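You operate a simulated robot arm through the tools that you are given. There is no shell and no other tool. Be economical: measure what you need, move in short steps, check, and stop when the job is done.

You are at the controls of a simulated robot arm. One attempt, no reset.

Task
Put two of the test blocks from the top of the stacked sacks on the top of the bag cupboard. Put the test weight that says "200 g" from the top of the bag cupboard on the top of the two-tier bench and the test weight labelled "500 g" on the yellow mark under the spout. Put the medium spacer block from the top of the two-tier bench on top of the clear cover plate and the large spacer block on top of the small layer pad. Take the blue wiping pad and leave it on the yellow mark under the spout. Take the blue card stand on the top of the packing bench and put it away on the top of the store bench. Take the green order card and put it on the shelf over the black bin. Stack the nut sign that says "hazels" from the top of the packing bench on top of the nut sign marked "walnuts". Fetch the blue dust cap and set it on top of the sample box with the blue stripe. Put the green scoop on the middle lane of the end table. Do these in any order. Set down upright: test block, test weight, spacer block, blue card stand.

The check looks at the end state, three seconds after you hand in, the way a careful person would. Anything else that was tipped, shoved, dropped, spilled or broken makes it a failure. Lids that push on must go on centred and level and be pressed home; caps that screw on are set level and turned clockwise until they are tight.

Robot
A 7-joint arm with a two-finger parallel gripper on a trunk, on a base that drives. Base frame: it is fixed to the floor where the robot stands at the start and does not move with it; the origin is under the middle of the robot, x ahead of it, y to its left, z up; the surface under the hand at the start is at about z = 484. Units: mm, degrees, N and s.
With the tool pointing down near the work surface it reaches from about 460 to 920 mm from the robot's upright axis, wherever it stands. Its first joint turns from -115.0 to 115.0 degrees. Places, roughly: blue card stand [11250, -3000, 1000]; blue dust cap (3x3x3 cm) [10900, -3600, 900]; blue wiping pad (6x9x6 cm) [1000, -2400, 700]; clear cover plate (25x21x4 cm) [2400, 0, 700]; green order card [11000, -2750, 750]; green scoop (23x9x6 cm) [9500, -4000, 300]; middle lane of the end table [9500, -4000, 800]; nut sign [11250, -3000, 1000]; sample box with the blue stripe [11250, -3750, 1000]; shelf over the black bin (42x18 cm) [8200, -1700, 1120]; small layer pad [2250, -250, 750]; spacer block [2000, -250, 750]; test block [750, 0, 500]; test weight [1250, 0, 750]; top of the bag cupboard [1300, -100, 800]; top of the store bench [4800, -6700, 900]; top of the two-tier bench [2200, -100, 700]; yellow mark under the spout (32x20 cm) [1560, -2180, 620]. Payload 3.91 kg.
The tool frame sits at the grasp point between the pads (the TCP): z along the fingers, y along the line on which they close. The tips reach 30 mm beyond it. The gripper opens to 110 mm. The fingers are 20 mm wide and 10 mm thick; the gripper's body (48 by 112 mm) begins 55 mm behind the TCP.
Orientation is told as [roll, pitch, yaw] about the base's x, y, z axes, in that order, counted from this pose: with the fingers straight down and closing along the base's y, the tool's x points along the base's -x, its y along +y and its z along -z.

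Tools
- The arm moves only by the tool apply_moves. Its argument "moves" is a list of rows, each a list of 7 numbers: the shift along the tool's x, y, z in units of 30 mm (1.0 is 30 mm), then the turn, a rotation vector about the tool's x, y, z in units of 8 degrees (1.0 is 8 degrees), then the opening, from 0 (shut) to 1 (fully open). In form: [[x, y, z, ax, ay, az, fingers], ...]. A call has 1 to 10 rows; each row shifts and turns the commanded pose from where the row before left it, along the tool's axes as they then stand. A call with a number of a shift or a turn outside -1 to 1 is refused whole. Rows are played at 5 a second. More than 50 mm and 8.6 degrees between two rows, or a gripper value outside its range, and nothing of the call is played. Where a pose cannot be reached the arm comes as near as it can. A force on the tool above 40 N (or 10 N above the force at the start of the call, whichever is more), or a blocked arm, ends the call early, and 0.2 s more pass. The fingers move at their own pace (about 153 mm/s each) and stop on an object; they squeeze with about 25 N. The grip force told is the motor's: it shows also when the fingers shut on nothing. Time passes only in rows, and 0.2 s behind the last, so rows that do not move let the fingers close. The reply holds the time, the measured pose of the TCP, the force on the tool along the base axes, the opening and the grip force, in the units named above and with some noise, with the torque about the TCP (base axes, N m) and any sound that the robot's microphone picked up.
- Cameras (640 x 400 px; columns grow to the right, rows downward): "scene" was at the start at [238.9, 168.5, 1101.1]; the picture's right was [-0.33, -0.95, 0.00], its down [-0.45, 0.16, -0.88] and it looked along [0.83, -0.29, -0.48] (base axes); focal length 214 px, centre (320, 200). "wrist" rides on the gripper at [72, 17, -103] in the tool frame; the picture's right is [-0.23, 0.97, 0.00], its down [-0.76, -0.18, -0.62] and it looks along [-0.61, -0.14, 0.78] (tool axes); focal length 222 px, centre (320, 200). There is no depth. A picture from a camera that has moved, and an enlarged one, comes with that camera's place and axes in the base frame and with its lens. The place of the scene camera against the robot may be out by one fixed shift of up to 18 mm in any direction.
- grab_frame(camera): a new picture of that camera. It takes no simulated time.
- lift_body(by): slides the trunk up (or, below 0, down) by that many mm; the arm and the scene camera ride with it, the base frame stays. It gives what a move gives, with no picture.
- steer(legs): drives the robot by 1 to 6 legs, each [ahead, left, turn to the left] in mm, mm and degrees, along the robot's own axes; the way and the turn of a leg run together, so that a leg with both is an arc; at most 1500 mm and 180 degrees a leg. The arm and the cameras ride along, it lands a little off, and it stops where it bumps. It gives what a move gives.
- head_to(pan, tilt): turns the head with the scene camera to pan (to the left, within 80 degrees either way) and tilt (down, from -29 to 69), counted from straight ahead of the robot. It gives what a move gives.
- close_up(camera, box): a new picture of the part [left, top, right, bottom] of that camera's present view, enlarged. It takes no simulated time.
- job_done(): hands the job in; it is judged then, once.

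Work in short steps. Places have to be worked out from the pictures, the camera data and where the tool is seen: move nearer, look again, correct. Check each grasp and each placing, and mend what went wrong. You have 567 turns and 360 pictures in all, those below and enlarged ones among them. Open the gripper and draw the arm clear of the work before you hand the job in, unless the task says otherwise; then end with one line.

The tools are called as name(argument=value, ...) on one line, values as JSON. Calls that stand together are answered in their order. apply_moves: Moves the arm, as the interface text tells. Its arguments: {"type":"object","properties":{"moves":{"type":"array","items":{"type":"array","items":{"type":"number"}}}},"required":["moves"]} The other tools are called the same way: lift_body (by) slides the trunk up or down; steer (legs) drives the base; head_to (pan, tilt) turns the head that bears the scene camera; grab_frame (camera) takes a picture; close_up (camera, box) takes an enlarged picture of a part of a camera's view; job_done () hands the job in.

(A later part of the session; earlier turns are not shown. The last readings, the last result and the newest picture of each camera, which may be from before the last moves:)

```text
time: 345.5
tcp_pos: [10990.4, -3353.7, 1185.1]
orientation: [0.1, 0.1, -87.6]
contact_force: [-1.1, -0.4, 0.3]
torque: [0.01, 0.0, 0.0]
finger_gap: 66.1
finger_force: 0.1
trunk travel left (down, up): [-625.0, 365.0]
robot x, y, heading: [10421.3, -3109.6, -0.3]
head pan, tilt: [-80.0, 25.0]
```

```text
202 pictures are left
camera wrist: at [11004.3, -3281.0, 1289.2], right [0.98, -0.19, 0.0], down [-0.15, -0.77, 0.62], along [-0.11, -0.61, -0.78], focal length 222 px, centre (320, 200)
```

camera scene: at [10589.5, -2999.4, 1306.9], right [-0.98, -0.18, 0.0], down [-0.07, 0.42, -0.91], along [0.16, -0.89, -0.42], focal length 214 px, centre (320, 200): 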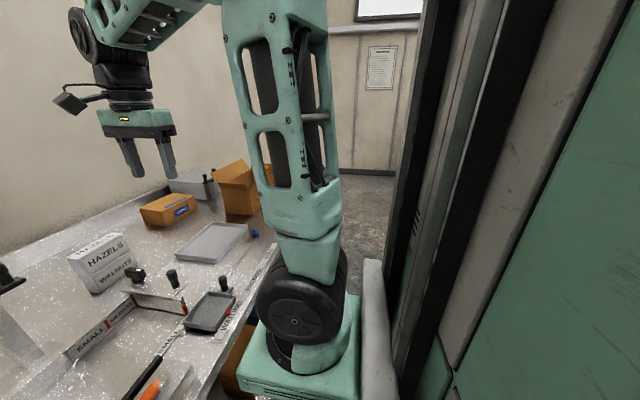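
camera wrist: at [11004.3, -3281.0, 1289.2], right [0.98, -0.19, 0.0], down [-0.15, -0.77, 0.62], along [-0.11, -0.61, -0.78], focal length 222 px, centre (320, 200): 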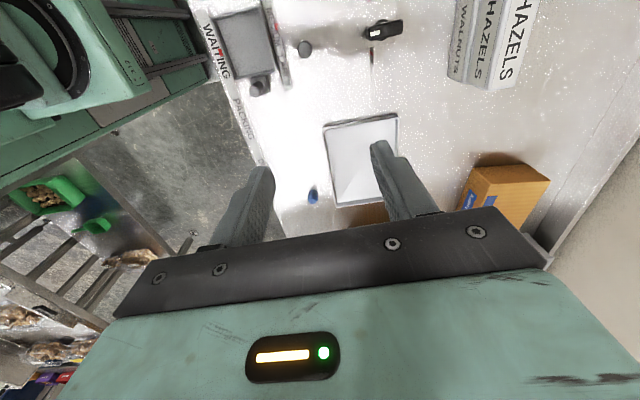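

The right side is free. Strafe 430 mm right and advance 35 mm.

steer(legs=[[0, -430, 0.2], [35, 0, 0]])

head_to(pan=-10, tilt=40)

grab_frame(camera="scene")

grab_frame(camera="wrist")

```text
time: 348.5
tcp_pos: [11028.6, -3772.1, 1184.4]
orientation: [0.1, 0.1, -87.2]
contact_force: [-0.1, -0.9, 0.9]
torque: [-0.02, -0.03, -0.01]
finger_gap: 65.8
finger_force: 0.0
trunk travel left (down, up): [-625.0, 365.0]
robot x, y, heading: [10452.3, -3525.6, 0.5]
head pan, tilt: [-80.0, 25.0]
```

```text
time: 349.9
tcp_pos: [11028.7, -3771.7, 1185.0]
orientation: [0.2, 0.1, -87.2]
contact_force: [-0.3, 0.2, 0.4]
torque: [0.03, 0.02, -0.04]
finger_gap: 65.9
finger_force: 0.1
trunk travel left (down, up): [-625.0, 365.0]
robot x, y, heading: [10455.3, -3529.8, 0.2]
head pan, tilt: [-10.0, 40.0]
```

```text
201 pictures are left
camera scene: at [10692.0, -3344.7, 1283.7], right [-0.17, -0.99, 0.0], down [-0.63, 0.11, -0.77], along [0.76, -0.13, -0.64], focal length 214 px, centre (320, 200)
```

scene: 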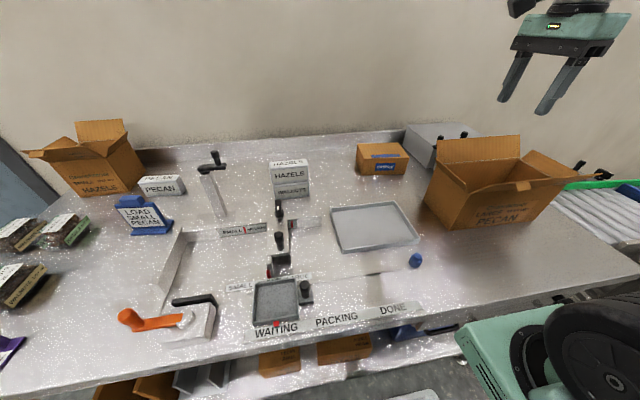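

```text
200 pictures are left
camera wrist: at [11041.3, -3699.8, 1289.2], right [0.98, -0.18, 0.0], down [-0.14, -0.77, 0.62], along [-0.11, -0.61, -0.78], focal length 222 px, centre (320, 200)
```

wrist: 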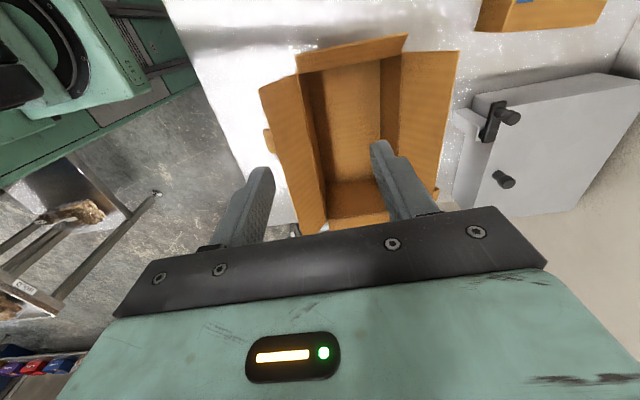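

I move the hand north over the blue cap.

apply_moves(moves=[[1, -0.55, 0, 0, 0, 0, 0.6], [1, -0.55, 0, 0, 0, 0, 0.6], [1, -0.55, 0, 0, 0, 0, 0.6], [1, -0.55, 0, 0, 0, 0, 0.6], [1, -0.55, 0, 0, 0, 0, 0.6], [0.8, -0.55, 0, 0, 0, 0, 0.6], [0, 0, 1, 0, 0, 0, 0.6], [0, 0, 1, 0, 0, 0, 0.6], [0, 0, 1, 0, 0, 0, 0.6]])

grab_frame(camera="wrist")

close_up(camera="scene", box=[340, 130, 460, 280])

```text
time: 351.9
tcp_pos: [10934.8, -3611.9, 1088.4]
orientation: [0.3, 0.1, -87.2]
contact_force: [-0.5, 0.0, -0.2]
torque: [0.0, -0.01, -0.01]
finger_gap: 66.3
finger_force: 0.2
out of reach, approached as far as the arm can: row 6
trunk travel left (down, up): [-625.0, 365.0]
robot x, y, heading: [10458.3, -3531.9, 0.2]
head pan, tilt: [-10.0, 40.0]
```

```text
199 pictures are left
camera wrist: at [10947.5, -3538.8, 1192.3], right [0.98, -0.18, 0.0], down [-0.14, -0.77, 0.62], along [-0.11, -0.61, -0.78], focal length 222 px, centre (320, 200)
```

wrist: 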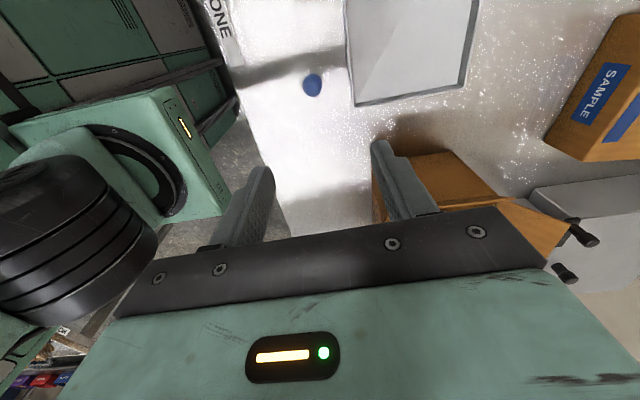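

```text
2.67 times, centred on (400, 205) of scene
camera zoom: at [10691.7, -3344.6, 1283.7], right [-0.17, -0.99, 0.0], down [-0.63, 0.11, -0.77], along [0.76, -0.13, -0.64], focal length 572 px, centre (107, 187)
```

zoom: 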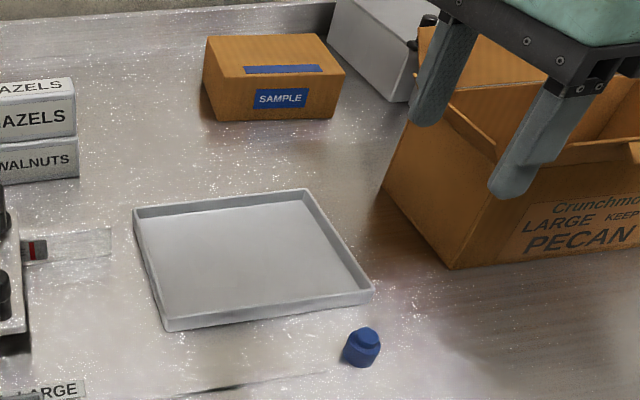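

The cap (10927,−3600) is too close to the robot's axis. I back off 120 mm, then centre over it and descend.

steer(legs=[[-120, 0, 0]])

apply_moves(moves=[[0.1, 0.93, 0.2, 0, 0, 0, 0.6], [0.1, 0.93, 0.2, 0, 0, 0, 0.6], [0.1, 0.93, 0.5, 0, 0, 0, 0.6], [0.1, 0.93, 1, 0, 0, 0, 0.6], [0, 0, 1, 0, 0, 0, 0.6], [0, 0, 1, 0, 0, 0, 0.6]])

grab_frame(camera="wrist")

```text
time: 353.2
tcp_pos: [10817.2, -3612.1, 1089.2]
orientation: [0.2, 0.1, -87.4]
contact_force: [0.0, 0.2, -0.5]
torque: [-0.02, 0.0, -0.01]
finger_gap: 65.5
finger_force: 0.1
trunk travel left (down, up): [-625.0, 365.0]
robot x, y, heading: [10338.5, -3529.3, 0.0]
head pan, tilt: [-10.0, 40.0]
```

```text
time: 354.6
tcp_pos: [10927.2, -3594.8, 972.1]
orientation: [0.2, 0.1, -87.4]
contact_force: [-0.5, -0.5, 0.4]
torque: [0.0, -0.02, -0.02]
finger_gap: 66.2
finger_force: 0.1
trunk travel left (down, up): [-625.0, 365.0]
robot x, y, heading: [10340.1, -3531.0, 0.2]
head pan, tilt: [-10.0, 40.0]
```

```text
197 pictures are left
camera wrist: at [10940.5, -3523.3, 1076.9], right [0.98, -0.18, 0.0], down [-0.14, -0.77, 0.62], along [-0.11, -0.61, -0.78], focal length 222 px, centre (320, 200)
```

wrist: 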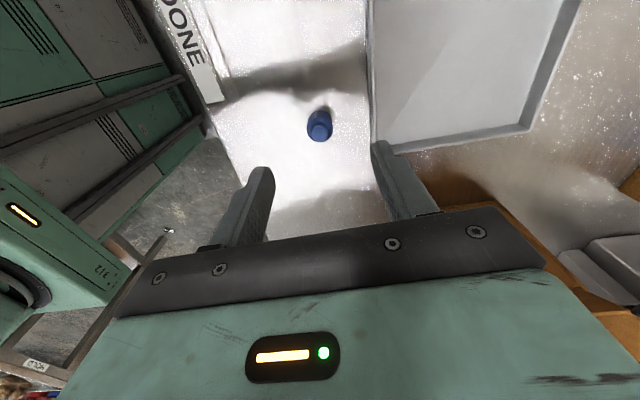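

Cap centred at (10927,−3597); the tray is near, so I narrow the opening to ~50 mm and descend 85 mm, then close.

apply_moves(moves=[[-0.07, 0, 0.5, 0, 0, 0, 0.46], [0, 0, 0.5, 0, 0, 0, 0.46], [0, 0, 1, 0, 0, 0, 0.46], [0, 0, 0.8, 0, 0, 0, 0.46], [0, 0, 0.05, 0, 0, 0, 0.46]])

grab_frame(camera="wrist")

```text
time: 355.8
tcp_pos: [10926.1, -3598.8, 883.9]
orientation: [0.2, 0.2, -87.4]
contact_force: [0.3, -0.2, 0.4]
torque: [0.0, 0.02, 0.01]
finger_gap: 50.6
finger_force: 0.0
trunk travel left (down, up): [-625.0, 365.0]
robot x, y, heading: [10339.9, -3525.2, 0.2]
head pan, tilt: [-10.0, 40.0]
```

```text
196 pictures are left
camera wrist: at [10939.6, -3526.1, 987.7], right [0.98, -0.18, 0.0], down [-0.14, -0.77, 0.62], along [-0.11, -0.61, -0.78], focal length 222 px, centre (320, 200)
```

wrist: 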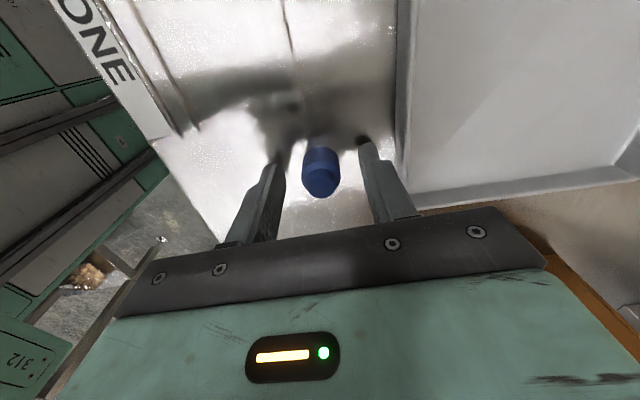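

Cap is between the fingers. Close.

apply_moves(moves=[[0, 0, 0, 0, 0, 0, 0], [0, 0, 0, 0, 0, 0, 0], [0, 0, 0, 0, 0, 0, 0]])

grab_frame(camera="wrist")

```text
time: 356.6
tcp_pos: [10927.8, -3597.7, 884.2]
orientation: [0.2, 0.1, -87.4]
contact_force: [0.7, 0.0, -0.2]
torque: [0.01, -0.03, -0.01]
finger_gap: 20.0
finger_force: 24.8
trunk travel left (down, up): [-625.0, 365.0]
robot x, y, heading: [10337.2, -3532.2, 0.3]
head pan, tilt: [-10.0, 40.0]
```

```text
195 pictures are left
camera wrist: at [10939.7, -3526.1, 988.0], right [0.98, -0.18, 0.0], down [-0.14, -0.77, 0.62], along [-0.11, -0.61, -0.78], focal length 222 px, centre (320, 200)
```

wrist: 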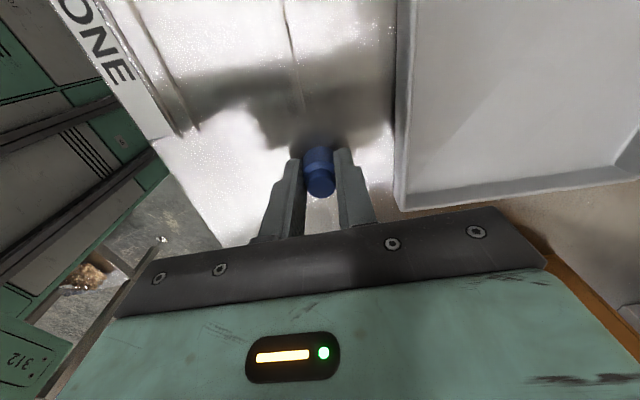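

Gripped (20 mm). Lift and check, then advance the base 115 mm.

apply_moves(moves=[[0, 0, -1, 0, 0, 0, 0], [0, 0, -1, 0, 0, 0, 0], [0, 0, -1, 0, 0, 0, 0], [0, 0, -1, 0, 0, 0, 0], [0, 0, -1, 0, 0, 0, 0], [0, 0, -1, 0, 0, 0, 0], [0, 0, -1, 0, 0, 0, 0], [0.5, 1, -1, 0, 0, 0, 0], [0.5, 1, 0, 0, 0, 0, 0], [0.5, 1, 0, 0, 0, 0, 0]])

steer(legs=[[115, 0, 0]])

grab_frame(camera="wrist")

grab_frame(camera="scene")

```text
time: 358.8
tcp_pos: [11014.0, -3547.6, 1128.7]
orientation: [0.2, 0.1, -87.3]
contact_force: [-0.3, 0.4, 0.3]
torque: [0.01, -0.01, -0.01]
finger_gap: 23.6
finger_force: 24.9
trunk travel left (down, up): [-625.0, 365.0]
robot x, y, heading: [10337.3, -3534.4, 0.3]
head pan, tilt: [-10.0, 40.0]
```

```text
time: 360.0
tcp_pos: [11132.4, -3546.7, 1127.1]
orientation: [0.2, 0.1, -87.4]
contact_force: [-0.7, 0.1, -0.6]
torque: [-0.03, 0.0, -0.02]
finger_gap: 23.5
finger_force: 24.6
trunk travel left (down, up): [-625.0, 365.0]
robot x, y, heading: [10457.7, -3530.2, 0.5]
head pan, tilt: [-10.0, 40.0]
```

```text
194 pictures are left
camera wrist: at [11144.8, -3474.3, 1231.4], right [0.98, -0.18, 0.0], down [-0.14, -0.77, 0.62], along [-0.11, -0.61, -0.78], focal length 222 px, centre (320, 200)
```

wrist: 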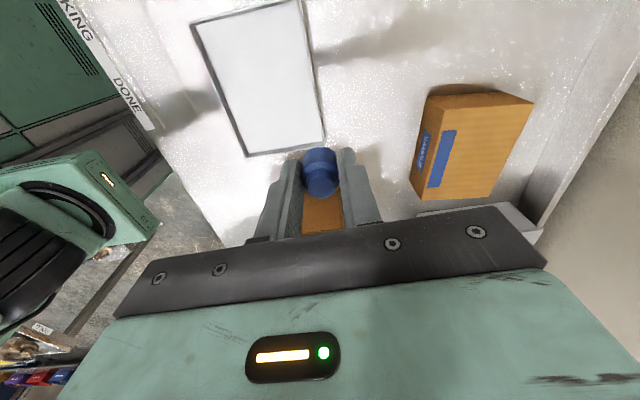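

```text
193 pictures are left
camera scene: at [10690.9, -3344.8, 1283.6], right [-0.17, -0.99, 0.0], down [-0.63, 0.11, -0.77], along [0.76, -0.13, -0.64], focal length 214 px, centre (320, 200)
```

scene: 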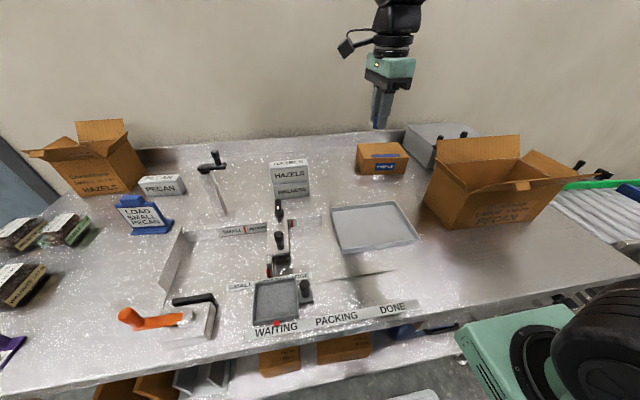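

The gap changed to 23.5, so I check how the cap sits in the fingers.

close_up(camera="wrist", box=[270, 130, 380, 240])

close_up(camera="scene", box=[340, 70, 430, 180])

```text
3.64 times, centred on (325, 185) of wrist
camera zoom: at [11144.8, -3474.3, 1231.4], right [0.98, -0.18, 0.0], down [-0.14, -0.77, 0.62], along [-0.11, -0.61, -0.78], focal length 808 px, centre (302, 254)
```

zoom: 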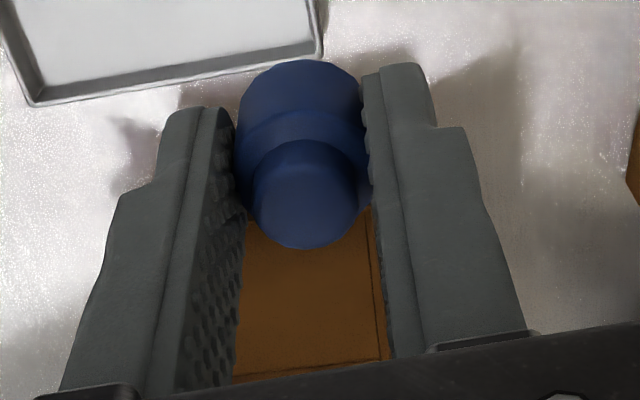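

```text
3.64 times, centred on (385, 125) of scene
camera zoom: at [10690.9, -3344.8, 1283.6], right [-0.17, -0.99, 0.0], down [-0.63, 0.11, -0.77], along [0.76, -0.13, -0.64], focal length 780 px, centre (84, 473)
```

zoom: 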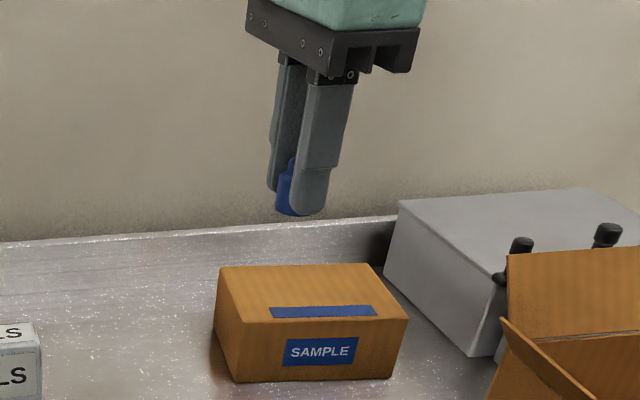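

The cap is held a bit off-centre but firmly and upright. I zoom in on the SAMPLE box to fix its top.

close_up(camera="wrist", box=[390, 70, 550, 220])

```text
2.67 times, centred on (470, 145) of wrist
camera zoom: at [11144.8, -3474.3, 1231.4], right [0.98, -0.18, 0.0], down [-0.14, -0.77, 0.62], along [-0.11, -0.61, -0.78], focal length 592 px, centre (-80, 347)
```

zoom: 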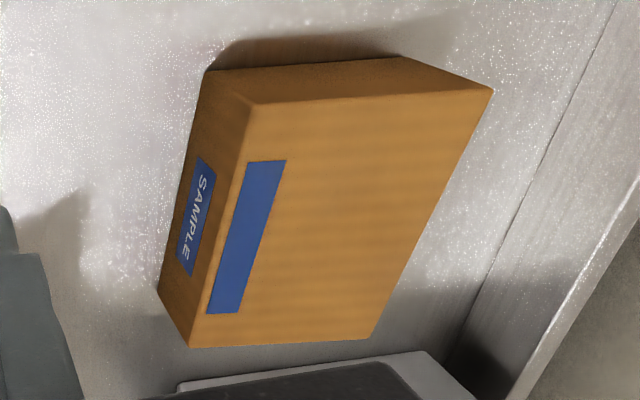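

Box top: z≈908, x 11290–11413, y −3600…−3765. I place the cap near (11332,−3673): move over and descend.

apply_moves(moves=[[-0.676, 0.914, 0, 0, 0, 0, 0], [-0.676, 0.914, 0, 0, 0, 0, 0], [-0.676, 0.914, 0, 0, 0, 0, 0], [-0.676, 0.914, 0, 0, 0, 0, 0], [-0.676, 0.914, 0, 0, 0, 0, 0], [-0.676, 0.914, 0, 0, 0, 0, 0], [-0.676, 0.914, 0, 0, 0, 0, 0]])

apply_moves(moves=[[0, 0, 1, 0, 0, 0, 0], [0, 0, 1, 0, 0, 0, 0], [0, 0, 1, 0, 0, 0, 0], [0, 0, 1, 0, 0, 0, 0]])

grab_frame(camera="wrist")

close_up(camera="scene", box=[330, 70, 450, 200])

```text
time: 361.6
tcp_pos: [11331.1, -3676.6, 1130.2]
orientation: [0.3, 0.2, -87.1]
contact_force: [-0.7, -0.1, 0.6]
torque: [-0.04, -0.02, 0.01]
finger_gap: 23.4
finger_force: 25.1
trunk travel left (down, up): [-625.0, 365.0]
robot x, y, heading: [10456.4, -3528.7, 0.5]
head pan, tilt: [-10.0, 40.0]
```

```text
time: 362.6
tcp_pos: [11329.8, -3679.0, 1010.2]
orientation: [0.2, 0.2, -87.3]
contact_force: [-0.1, -0.1, 0.8]
torque: [0.03, -0.01, 0.01]
finger_gap: 23.6
finger_force: 25.3
trunk travel left (down, up): [-625.0, 365.0]
robot x, y, heading: [10462.0, -3529.5, 0.4]
head pan, tilt: [-10.0, 40.0]
```

```text
189 pictures are left
camera wrist: at [11344.2, -3606.3, 1113.7], right [0.98, -0.18, 0.0], down [-0.14, -0.77, 0.62], along [-0.11, -0.61, -0.78], focal length 222 px, centre (320, 200)
```

wrist: 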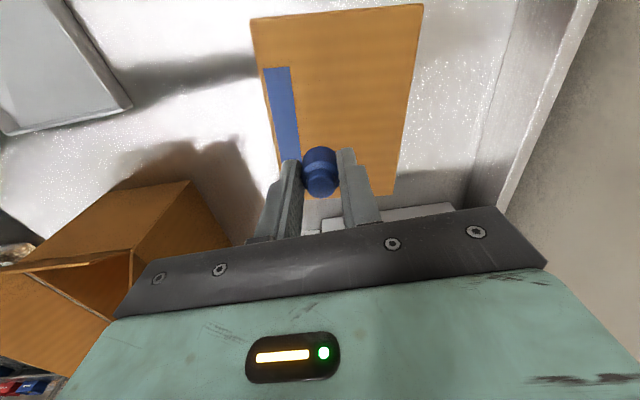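

```text
3.08 times, centred on (390, 135) of scene
camera zoom: at [10690.7, -3344.8, 1283.7], right [-0.17, -0.99, 0.0], down [-0.63, 0.11, -0.77], along [0.76, -0.13, -0.64], focal length 660 px, centre (105, 400)
```

zoom: 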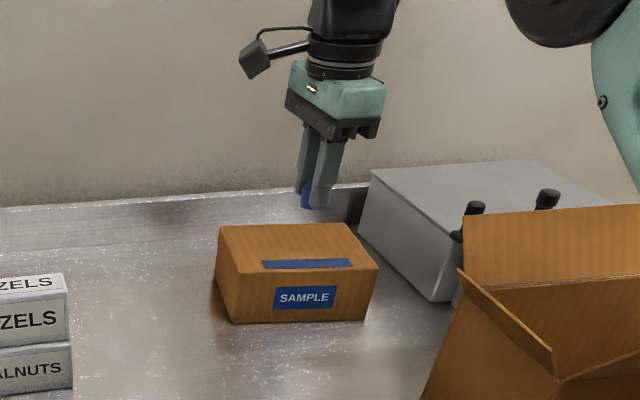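

The cap will land well inside the box top. Descend to contact.

apply_moves(moves=[[0, 0, 1, 0, 0, 0, 0], [0, 0, 0.6, 0, 0, 0, 0], [0, 0, 0.2, 0, 0, 0, 0], [0, 0, 0.13, 0, 0, 0, 0]])

apply_moves(moves=[[0, 0, 0.13, 0, 0, 0, 0], [0, 0, 0.1, 0, 0, 0, 0]])

```text
time: 363.6
tcp_pos: [11331.6, -3679.6, 954.5]
orientation: [0.5, -0.1, -87.3]
contact_force: [-0.7, -2.1, 16.5]
torque: [-0.11, 0.03, 0.0]
finger_gap: 23.6
finger_force: 25.0
trunk travel left (down, up): [-625.0, 365.0]
robot x, y, heading: [10455.1, -3529.5, 0.5]
head pan, tilt: [-10.0, 40.0]
```

```text
time: 364.3
tcp_pos: [11332.2, -3679.4, 950.4]
orientation: [0.8, 0.0, -87.3]
contact_force: [-3.1, 0.3, 13.7]
torque: [-0.06, 0.29, -0.01]
finger_gap: 23.6
finger_force: 24.9
trunk travel left (down, up): [-625.0, 365.0]
robot x, y, heading: [10454.4, -3527.3, 0.3]
head pan, tilt: [-10.0, 40.0]
stopped in row 2: the force on the tool passed its limit at 42 N (the readings are from after the stop); the commanded pose is now the measured one
```

Contact. Ease and open, then rise.

apply_moves(moves=[[0, 0, -0.07, 0, 0, 0, 0], [0, 0, 0, 0, 0, 0, 0.1], [0, 0, 0, 0, 0, 0, 0.25], [0, 0, 0, 0, 0, 0, 0.4], [0, 0, 0, 0, 0, 0, 0.46], [0, 0, -0.5, 0, 0, 0, 0.46], [0, 0, -1, 0, 0, 0, 0.46], [0, 0, -1, 0, 0, 0, 0.46], [0, 0, -1, 0, 0, 0, 0.46], [0, 0, -1, 0, 0, 0, 0.46]])

grab_frame(camera="wrist")

close_up(camera="scene", box=[330, 70, 450, 200])

```text
time: 366.5
tcp_pos: [11331.8, -3681.9, 1087.3]
orientation: [0.6, 0.1, -87.3]
contact_force: [-0.6, 0.2, -0.2]
torque: [0.0, 0.01, -0.02]
finger_gap: 50.4
finger_force: 0.1
trunk travel left (down, up): [-625.0, 365.0]
robot x, y, heading: [10456.0, -3528.1, 0.3]
head pan, tilt: [-10.0, 40.0]
```

```text
187 pictures are left
camera wrist: at [11343.7, -3609.3, 1190.4], right [0.98, -0.18, 0.01], down [-0.15, -0.77, 0.62], along [-0.11, -0.61, -0.78], focal length 222 px, centre (320, 200)
```

wrist: 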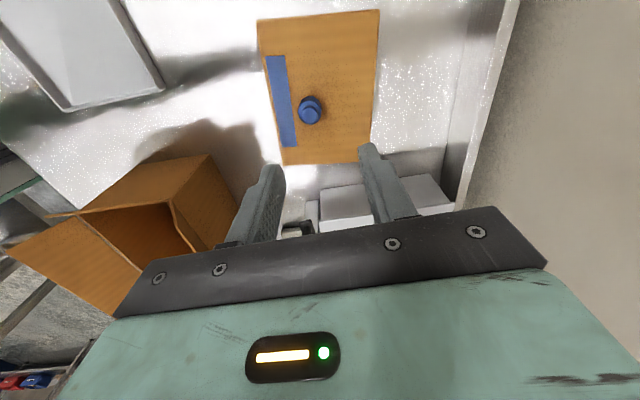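

```text
3.08 times, centred on (390, 135) of scene
camera zoom: at [10691.0, -3344.8, 1283.6], right [-0.17, -0.99, 0.0], down [-0.63, 0.11, -0.77], along [0.76, -0.13, -0.64], focal length 660 px, centre (105, 400)
```

zoom: 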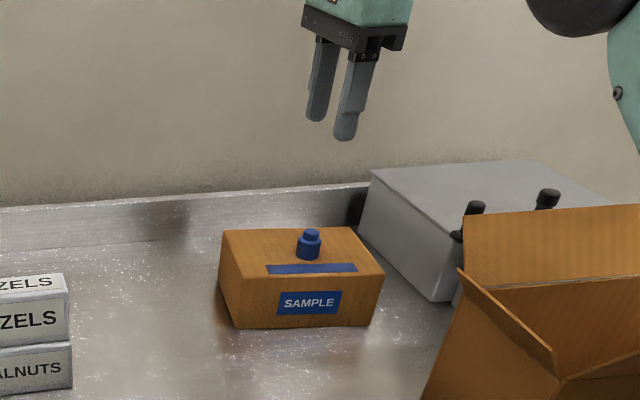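

The cap stands on the box. Now the green order card: retract the hand up and back, and drive the base to about (10330,−2760).

apply_moves(moves=[[0, -1, -1, 0, 0, 0, 0.6], [0, -1, -1, 0, 0, 0, 0.6], [0, -1, -1, 0, 0, 0, 0.6], [0, -1, -1, 0, 0, 0, 0.6], [0, -1, -0.5, 0, 0, 0, 0.6], [0, -1, 0, 0, 0, 0, 0.6], [0, -1, 0, 0, 0, 0, 0.6], [0, -1, 0, 0, 0, 0, 0.6], [0, -0.5, 0, 0, 0, 0, 0.6]])

steer(legs=[[-120, 0, 0], [0, 770, -0.3]])

head_to(pan=0, tilt=45)

grab_frame(camera="scene")

grab_frame(camera="wrist")

```text
time: 368.5
tcp_pos: [11072.2, -3692.9, 1215.6]
orientation: [0.7, 0.1, -87.2]
contact_force: [0.3, 0.1, 0.5]
torque: [0.0, 0.04, -0.02]
finger_gap: 66.0
finger_force: 0.1
trunk travel left (down, up): [-625.0, 365.0]
robot x, y, heading: [10459.4, -3531.3, 0.4]
head pan, tilt: [-10.0, 40.0]
```

```text
time: 373.5
tcp_pos: [10953.6, -2917.9, 1214.9]
orientation: [0.6, 0.0, -88.1]
contact_force: [-0.5, 0.1, 0.0]
torque: [0.03, 0.01, 0.01]
finger_gap: 66.2
finger_force: 0.0
trunk travel left (down, up): [-625.0, 365.0]
robot x, y, heading: [10337.8, -2747.5, -0.6]
head pan, tilt: [-10.0, 40.0]
```

```text
time: 374.2
tcp_pos: [10953.5, -2916.9, 1214.5]
orientation: [0.7, 0.0, -88.1]
contact_force: [0.3, 0.4, -0.1]
torque: [-0.03, 0.01, 0.01]
finger_gap: 65.9
finger_force: 0.1
trunk travel left (down, up): [-625.0, 365.0]
robot x, y, heading: [10341.0, -2745.2, -0.6]
head pan, tilt: [0.0, 45.0]
```

```text
185 pictures are left
camera scene: at [10575.5, -2549.2, 1276.4], right [-0.01, -1.0, 0.0], down [-0.71, 0.01, -0.71], along [0.71, -0.01, -0.71], focal length 214 px, centre (320, 200)
```

scene: 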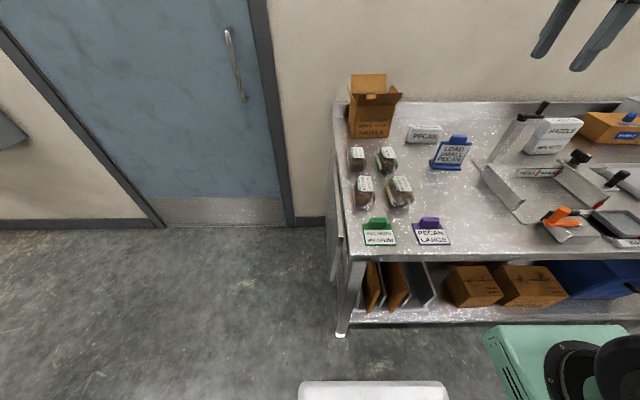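

```text
184 pictures are left
camera wrist: at [10967.3, -2845.6, 1318.9], right [0.98, -0.2, 0.01], down [-0.16, -0.77, 0.62], along [-0.11, -0.61, -0.78], focal length 222 px, centre (320, 200)
```

wrist: 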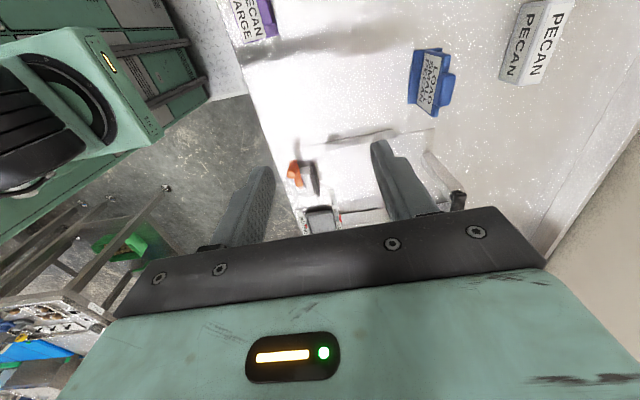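

Green card at about (10890,−2690). I rotate the hand to yaw 0 and move above it.

apply_moves(moves=[[0, 0, 0, 0, 0, -1, 0.8], [0, 0, 0, 0, 0, -1, 0.8], [0, 0, 0, 0, 0, -1, 0.8], [0, 0, 0, 0, 0, -1, 0.8], [0, 0, 0, 0, 0, -1, 0.8], [0, 0, 0, 0, 0, -1, 0.8], [0, 0, 0, 0, 0, -1, 0.8], [0, 0, 0, 0, 0, -1, 0.8], [0, 0, 0, 0, 0, -1, 0.8], [0, 0, 0, 0, 0, -1, 0.8]])

apply_moves(moves=[[0.26, 0.95, 0, 0, 0, -1, 0.8], [0.26, 0.95, 0.5, 0, 0, 0, 0.8], [0.26, 0.95, 1, 0, 0, 0, 0.8], [0.26, 0.95, 1, 0, 0, 0, 0.8], [0.26, 0.95, 1, 0, 0, 0, 0.8], [0.26, 0.95, 1, 0, 0, 0, 0.8], [0.26, 0.95, 1, 0, 0, 0, 0.8], [0.26, 0.95, 1, 0, 0, 0, 0.8]])

grab_frame(camera="wrist")

```text
time: 376.4
tcp_pos: [10954.4, -2916.1, 1215.1]
orientation: [0.2, -0.4, -8.1]
contact_force: [-0.2, -0.2, 0.3]
torque: [-0.01, 0.02, 0.03]
finger_gap: 88.1
finger_force: 0.1
trunk travel left (down, up): [-625.0, 365.0]
robot x, y, heading: [10338.9, -2743.8, -0.6]
head pan, tilt: [0.0, 45.0]
```

```text
time: 378.2
tcp_pos: [10900.1, -2689.0, 1021.4]
orientation: [0.1, -0.6, -0.3]
contact_force: [0.4, 0.4, -0.6]
torque: [0.03, -0.01, -0.01]
finger_gap: 88.0
finger_force: 0.1
trunk travel left (down, up): [-625.0, 365.0]
robot x, y, heading: [10341.3, -2746.4, -0.3]
head pan, tilt: [0.0, 45.0]
```

```text
183 pictures are left
camera wrist: at [10826.0, -2672.4, 1123.6], right [0.23, 0.97, 0.0], down [0.75, -0.18, 0.63], along [0.61, -0.14, -0.78], focal length 222 px, centre (320, 200)
```

wrist: 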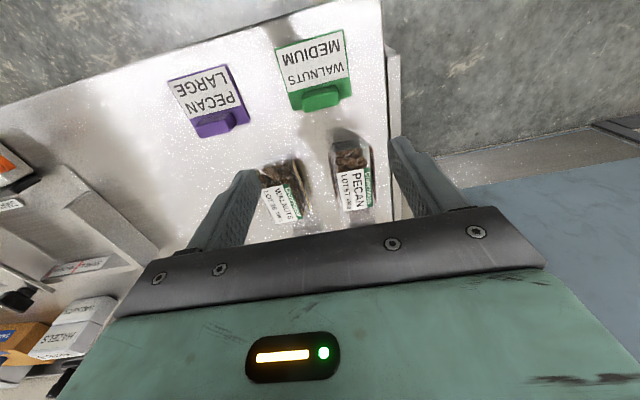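

close_up(camera="wrist", box=[260, 20, 370, 130])

close_up(camera="scene", box=[350, 200, 420, 260])

```text
3.64 times, centred on (315, 75) of wrist
camera zoom: at [10826.0, -2672.4, 1123.6], right [0.23, 0.97, 0.0], down [0.75, -0.18, 0.63], along [0.61, -0.14, -0.78], focal length 808 px, centre (338, 654)
```

zoom: 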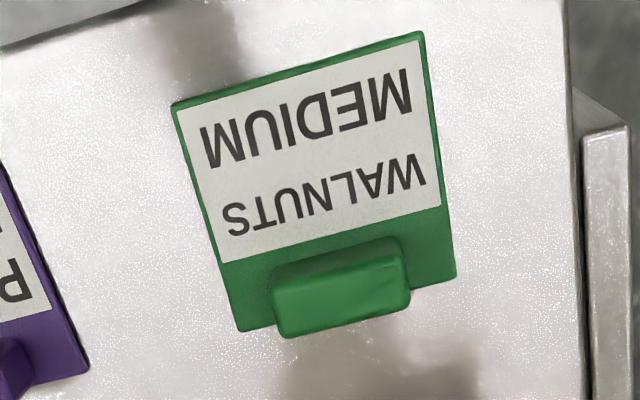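

```text
6.67 times, centred on (385, 230) of scene
camera zoom: at [10575.3, -2549.4, 1276.5], right [-0.01, -1.0, 0.0], down [-0.71, 0.01, -0.71], along [0.71, -0.01, -0.71], focal length 1430 px, centre (-113, 0)
```

zoom: 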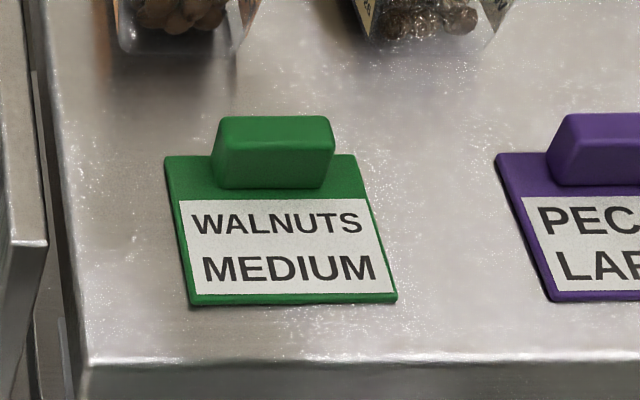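

The card is a flat plate (61×70) with a handle block at its back, centre ≈(10891,−2686), 37 mm wide in y. I centre on the block and descend to TCP z≈890.

apply_moves(moves=[[0.3, 0.1, 1, 0, 0.075, 0, 0.6], [0, 0, 1, 0, 0, 0, 0.6], [0, 0, 1, 0, 0, 0, 0.6], [0, 0, 0.8, 0, 0, 0, 0.6], [0, 0, 0.4, 0, 0, 0, 0.6]])

grab_frame(camera="wrist")

close_up(camera="scene", box=[350, 190, 420, 260])

```text
time: 379.4
tcp_pos: [10891.8, -2686.8, 895.6]
orientation: [0.1, 0.0, -0.3]
contact_force: [-0.5, -0.3, 0.6]
torque: [-0.01, -0.02, -0.02]
finger_gap: 66.0
finger_force: 0.0
trunk travel left (down, up): [-625.0, 365.0]
robot x, y, heading: [10340.0, -2742.5, -0.3]
head pan, tilt: [0.0, 45.0]
```

```text
180 pictures are left
camera wrist: at [10820.1, -2669.7, 998.1], right [0.23, 0.97, 0.0], down [0.76, -0.18, 0.62], along [0.61, -0.14, -0.78], focal length 222 px, centre (320, 200)
```

wrist: 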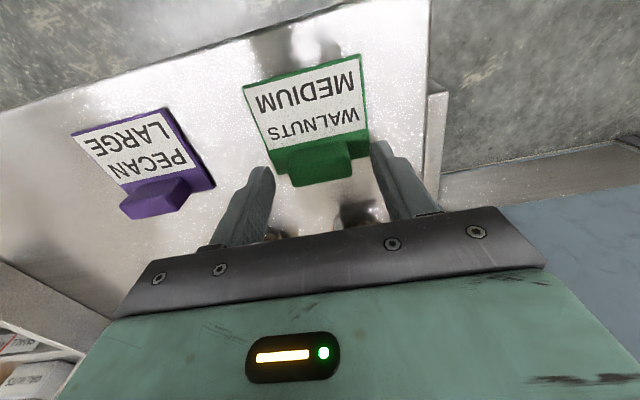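

```text
5.71 times, centred on (385, 225) of scene
camera zoom: at [10575.4, -2549.1, 1276.4], right [-0.01, -1.0, 0.0], down [-0.71, 0.01, -0.71], along [0.71, -0.01, -0.71], focal length 1226 px, centre (-51, 57)
```

zoom: 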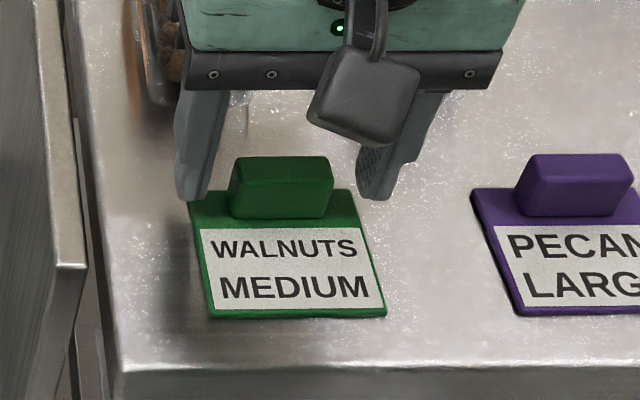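

Aligned with the block. Down 5 mm and close.

apply_moves(moves=[[0, 0, 0.15, 0, 0, 0, 0.6], [0, 0, 0, 0, 0, 0, 0], [0, 0, 0, 0, 0, 0, 0], [0, 0, 0, 0, 0, 0, 0]])

apply_moves(moves=[[0, 0, -1, 0, 0, 0, 0], [0, 0, -1, 0, 0, 0, 0], [0, 0, -1, 0, 0, 0, 0], [0, 0, -1, 0, 0, 0, 0], [0, 0, -1, 0, 0, 0, 0], [0, 0, -1, 0, 0, 0, 0], [0, 0, -1, 0, 0, 0, 0], [0, 0, -1, 0, 0, 0, 0]])

grab_frame(camera="wrist")

```text
time: 380.4
tcp_pos: [10891.0, -2686.2, 891.3]
orientation: [0.1, 0.0, -0.2]
contact_force: [0.4, 0.4, -0.3]
torque: [0.0, 0.03, 0.01]
finger_gap: 38.5
finger_force: 24.7
trunk travel left (down, up): [-625.0, 365.0]
robot x, y, heading: [10341.1, -2746.2, -0.4]
head pan, tilt: [0.0, 45.0]
```

```text
time: 382.2
tcp_pos: [10887.2, -2687.4, 1130.3]
orientation: [0.1, 0.1, -0.2]
contact_force: [0.4, -0.3, -0.2]
torque: [-0.02, 0.0, 0.01]
finger_gap: 38.6
finger_force: 25.4
trunk travel left (down, up): [-625.0, 365.0]
robot x, y, heading: [10334.7, -2744.3, -0.4]
head pan, tilt: [0.0, 45.0]
```

```text
178 pictures are left
camera wrist: at [10815.8, -2670.3, 1234.0], right [0.23, 0.97, 0.0], down [0.76, -0.18, 0.62], along [0.61, -0.14, -0.78], focal length 222 px, centre (320, 200)
```

wrist: 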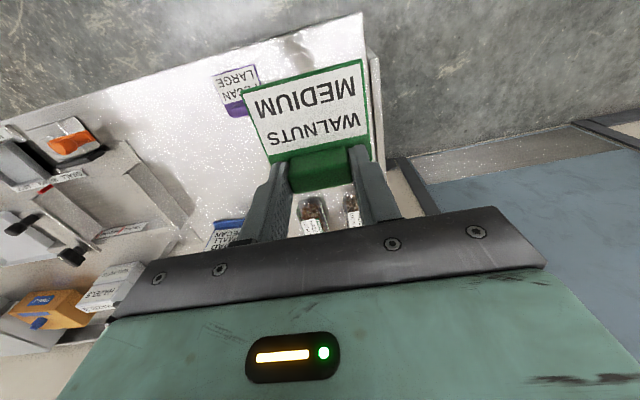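

Held level. I back up along the aisle to x≈8200, then turn left to face the shelf.

steer(legs=[[-1100, 0, 0.4], [-1040, 0, 0]])

steer(legs=[[0, 0, 90]])

head_to(pan=0, tilt=25)

grab_frame(camera="scene")

grab_frame(camera="wrist")

```text
time: 393.0
tcp_pos: [8719.9, -2684.1, 1129.6]
orientation: [0.0, -0.1, -0.5]
contact_force: [-0.2, -0.4, 0.3]
torque: [-0.02, -0.02, -0.01]
finger_gap: 38.6
finger_force: 25.4
trunk travel left (down, up): [-625.0, 365.0]
robot x, y, heading: [8167.8, -2739.0, -0.7]
head pan, tilt: [0.0, 45.0]
```

```text
time: 397.2
tcp_pos: [8118.0, -2188.8, 1128.6]
orientation: [0.1, 0.0, 89.2]
contact_force: [-0.7, 0.3, 0.0]
torque: [0.02, -0.02, 0.02]
finger_gap: 38.7
finger_force: 25.4
trunk travel left (down, up): [-625.0, 365.0]
robot x, y, heading: [8170.6, -2742.9, 88.9]
head pan, tilt: [0.0, 45.0]
```

```text
time: 398.0
tcp_pos: [8118.0, -2189.4, 1130.8]
orientation: [0.1, 0.0, 89.2]
contact_force: [-0.2, 0.1, -1.9]
torque: [0.02, -0.03, 0.0]
finger_gap: 38.7
finger_force: 24.9
trunk travel left (down, up): [-625.0, 365.0]
robot x, y, heading: [8168.8, -2737.2, 88.8]
head pan, tilt: [0.0, 25.0]
```

```text
177 pictures are left
camera scene: at [7980.5, -2507.4, 1306.9], right [1.0, -0.02, 0.0], down [-0.01, -0.42, -0.91], along [0.02, 0.91, -0.42], focal length 214 px, centre (320, 200)
```

scene: 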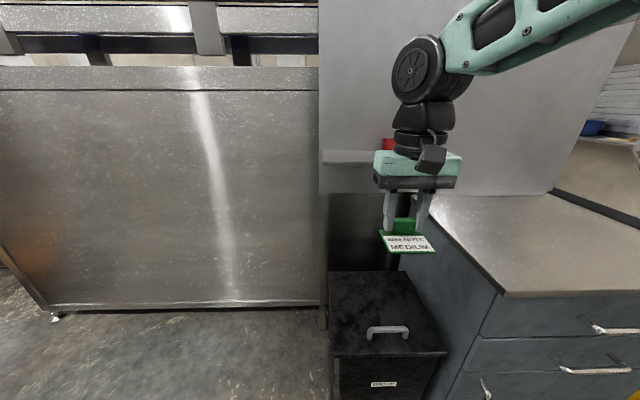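

```text
176 pictures are left
camera wrist: at [8099.3, -2262.0, 1233.8], right [-0.97, 0.24, 0.0], down [0.19, 0.76, 0.62], along [0.15, 0.6, -0.78], focal length 222 px, centre (320, 200)
```

wrist: 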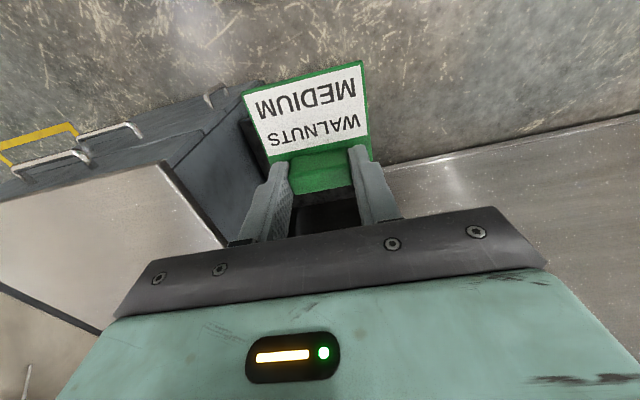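

The hand hides the shelf. I raise the trunk by 150 and swing the hand to the right to see it.

apply_moves(moves=[[0.3, -1, 0, 0, 0, 0, 0], [0.3, -1, 0, 0, 0, 0, 0], [0.3, -1, 0, 0, 0, 0, 0], [0.3, -1, 0, 0, 0, 0, 0], [0.3, -1, 0, 0, 0, 0, 0], [0.3, -1, 0, 0, 0, 0, 0], [0.3, -1, 0, 0, 0, 0, 0], [0.3, -1, 0, 0, 0, 0, 0]])

grab_frame(camera="scene")

lift_body(by=200)

grab_frame(camera="scene")

```text
time: 399.8
tcp_pos: [8355.5, -2265.6, 1129.5]
orientation: [0.1, 0.0, 89.2]
contact_force: [-0.2, -0.5, -0.5]
torque: [0.0, -0.02, -0.01]
finger_gap: 38.6
finger_force: 24.7
trunk travel left (down, up): [-625.0, 365.0]
robot x, y, heading: [8168.3, -2737.8, 88.9]
head pan, tilt: [0.0, 25.0]
```

```text
175 pictures are left
camera scene: at [7980.4, -2507.3, 1306.9], right [1.0, -0.02, 0.0], down [-0.01, -0.42, -0.91], along [0.02, 0.91, -0.42], focal length 214 px, centre (320, 200)
```

scene: 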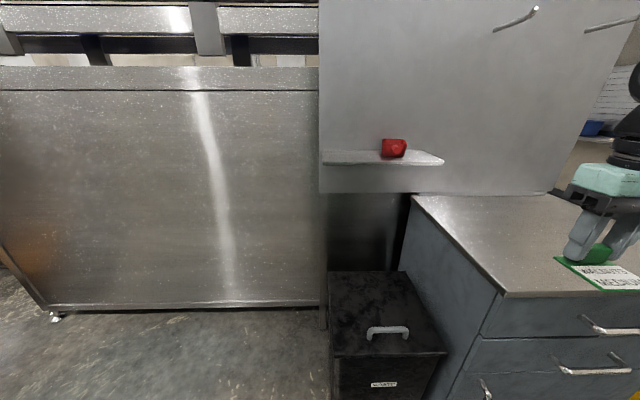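

```text
time: 402.0
tcp_pos: [8356.9, -2265.5, 1329.5]
orientation: [0.0, -0.1, 89.2]
contact_force: [-0.3, 0.0, 0.3]
torque: [-0.02, 0.02, -0.02]
finger_gap: 38.7
finger_force: 24.8
trunk travel left (down, up): [-825.0, 165.0]
robot x, y, heading: [8170.8, -2743.8, 88.9]
head pan, tilt: [0.0, 25.0]
```

```text
174 pictures are left
camera scene: at [7980.6, -2507.4, 1506.9], right [1.0, -0.02, 0.0], down [-0.01, -0.42, -0.91], along [0.02, 0.91, -0.42], focal length 214 px, centre (320, 200)
```

scene: 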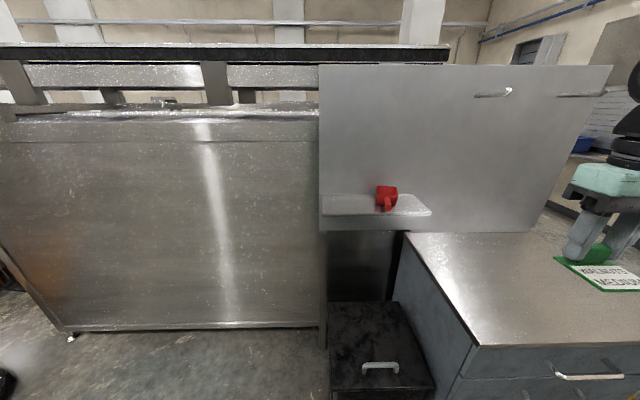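

Shelf: front edge y≈−1783, z≈1103, x 7995–8405, with a red mug near x≈8240. I advance 255 mm (front stays clear of bin and cabinet) and bring the card over (8100,−1705).

steer(legs=[[255, 0, 1]])

apply_moves(moves=[[0, 1, 0, 0, 0, 0, 0], [0, 1, 0, 0, 0, 0, 0], [0, 1, 0, 0, 0, 0, 0], [0, 1, 0, 0, 0, 0, 0], [-0.5, 1, 0, 0, 0, 0, 0], [-0.5, 1, 0, 0, 0, 0, 0], [-0.5, 1, 0, 0, 0, 0, 0], [-0.5, 1, 0, 0, 0, 0, 0]])

grab_frame(camera="wrist")

grab_frame(camera="scene")

```text
time: 403.8
tcp_pos: [8357.1, -2005.1, 1330.1]
orientation: [0.1, 0.0, 89.7]
contact_force: [-0.1, -0.5, 0.0]
torque: [0.0, 0.0, -0.02]
finger_gap: 38.6
finger_force: 25.5
trunk travel left (down, up): [-825.0, 165.0]
robot x, y, heading: [8172.4, -2480.2, 89.3]
head pan, tilt: [0.0, 25.0]
```

```text
time: 405.6
tcp_pos: [8117.9, -1939.9, 1332.0]
orientation: [0.1, 0.0, 89.8]
contact_force: [0.5, -1.0, 0.1]
torque: [0.02, -0.01, 0.03]
finger_gap: 38.6
finger_force: 25.0
trunk travel left (down, up): [-825.0, 165.0]
robot x, y, heading: [8174.2, -2477.9, 89.5]
head pan, tilt: [0.0, 25.0]
```

```text
173 pictures are left
camera wrist: at [8100.1, -2013.1, 1435.6], right [-0.97, 0.23, 0.0], down [0.18, 0.76, 0.62], along [0.14, 0.61, -0.78], focal length 222 px, centre (320, 200)
```

wrist: 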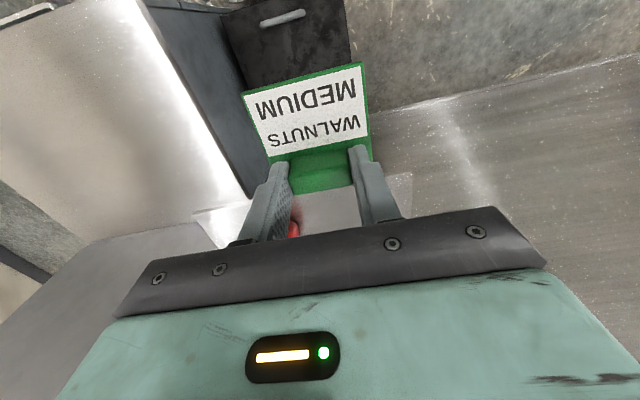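

```text
172 pictures are left
camera scene: at [7983.0, -2250.2, 1507.0], right [1.0, -0.01, 0.0], down [-0.01, -0.42, -0.91], along [0.01, 0.91, -0.42], focal length 214 px, centre (320, 200)
```

scene: 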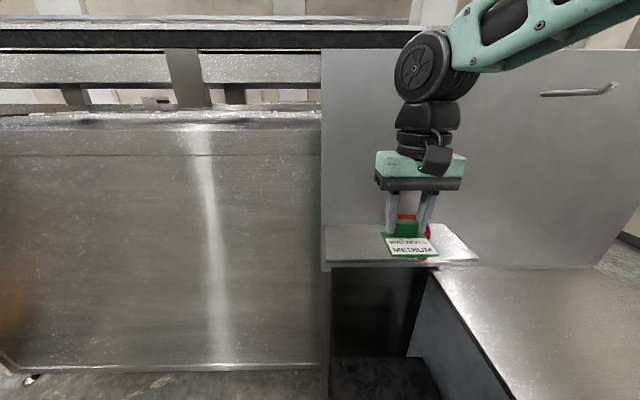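

Move in over the shelf: x 8088, y −1705, still high.

apply_moves(moves=[[-0.98, 0.12, 0, 0, 0, 0, 0], [-0.98, 0.12, 0, 0, 0, 0, 0], [-0.98, 0.12, 0, 0, 0, 0, 0], [-0.98, 0.12, 0, 0, 0, 0, 0], [-0.98, 0.12, 0.5, 0, 0, 0, 0], [-0.98, 0.12, 1, 0, 0, 0, 0], [-0.98, 0.12, 1, 0, 0, 0, 0], [-0.98, 0.12, 1, 0, 0, 0, 0]])

grab_frame(camera="wrist")

close_up(camera="scene", box=[310, 150, 490, 280])

```text
time: 407.4
tcp_pos: [8088.7, -1706.2, 1224.2]
orientation: [0.1, 0.0, 89.7]
contact_force: [-0.9, 0.0, -0.4]
torque: [0.05, 0.02, -0.04]
finger_gap: 38.9
finger_force: 24.9
trunk travel left (down, up): [-825.0, 165.0]
robot x, y, heading: [8175.4, -2480.3, 89.3]
head pan, tilt: [0.0, 25.0]
```

```text
171 pictures are left
camera wrist: at [8071.0, -1779.5, 1327.6], right [-0.97, 0.23, 0.0], down [0.18, 0.76, 0.62], along [0.14, 0.61, -0.78], focal length 222 px, centre (320, 200)
```

wrist: 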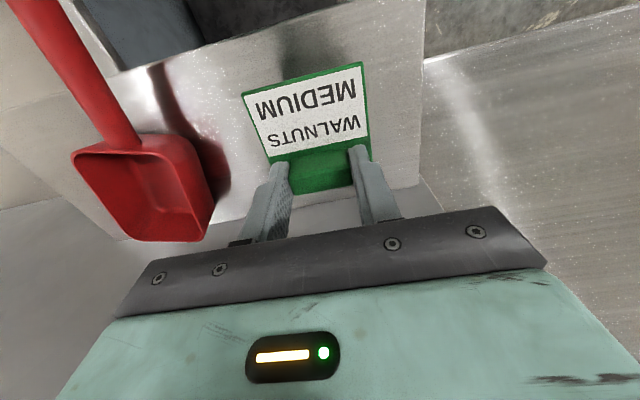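

```text
3.08 times, centred on (400, 215) of scene
camera zoom: at [7982.7, -2250.4, 1507.1], right [1.0, -0.01, 0.0], down [0.0, -0.42, -0.91], along [0.01, 0.91, -0.42], focal length 660 px, centre (74, 154)
```

zoom: 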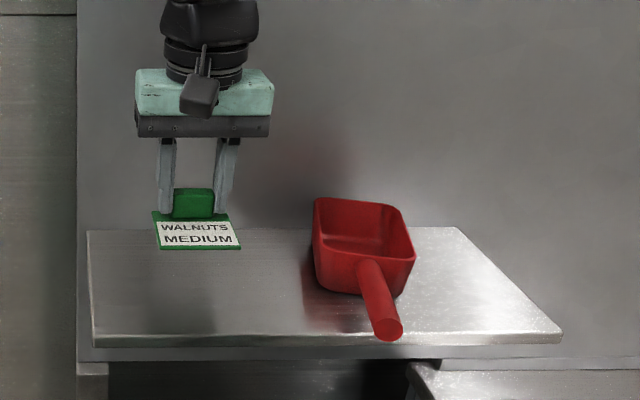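

The spot is free. Descend to contact (~1145).

apply_moves(moves=[[0, 0, 1, 0, 0, 0, 0], [0, 0, 0.8, 0, 0, 0, 0], [0, 0, 0.2, 0, 0, 0, 0], [0, 0, 0.15, 0, 0, 0, 0], [0, 0, 0.15, 0, 0, 0, 0]])

apply_moves(moves=[[0, 0, 0.13, 0, 0, 0, 0], [0, 0, 0.13, 0, 0, 0, 0]])

```text
time: 408.6
tcp_pos: [8089.3, -1707.1, 1156.5]
orientation: [0.1, 0.1, 89.7]
contact_force: [0.9, -0.1, -0.3]
torque: [0.01, -0.01, -0.02]
finger_gap: 38.3
finger_force: 25.1
trunk travel left (down, up): [-825.0, 165.0]
robot x, y, heading: [8173.5, -2475.5, 89.4]
head pan, tilt: [0.0, 25.0]
```

```text
time: 409.2
tcp_pos: [8088.9, -1708.0, 1150.2]
orientation: [0.2, -0.3, 89.6]
contact_force: [-2.5, 5.2, 20.7]
torque: [0.15, 0.01, -0.03]
finger_gap: 38.7
finger_force: 25.4
trunk travel left (down, up): [-825.0, 165.0]
robot x, y, heading: [8174.6, -2482.6, 89.2]
head pan, tilt: [0.0, 25.0]
```

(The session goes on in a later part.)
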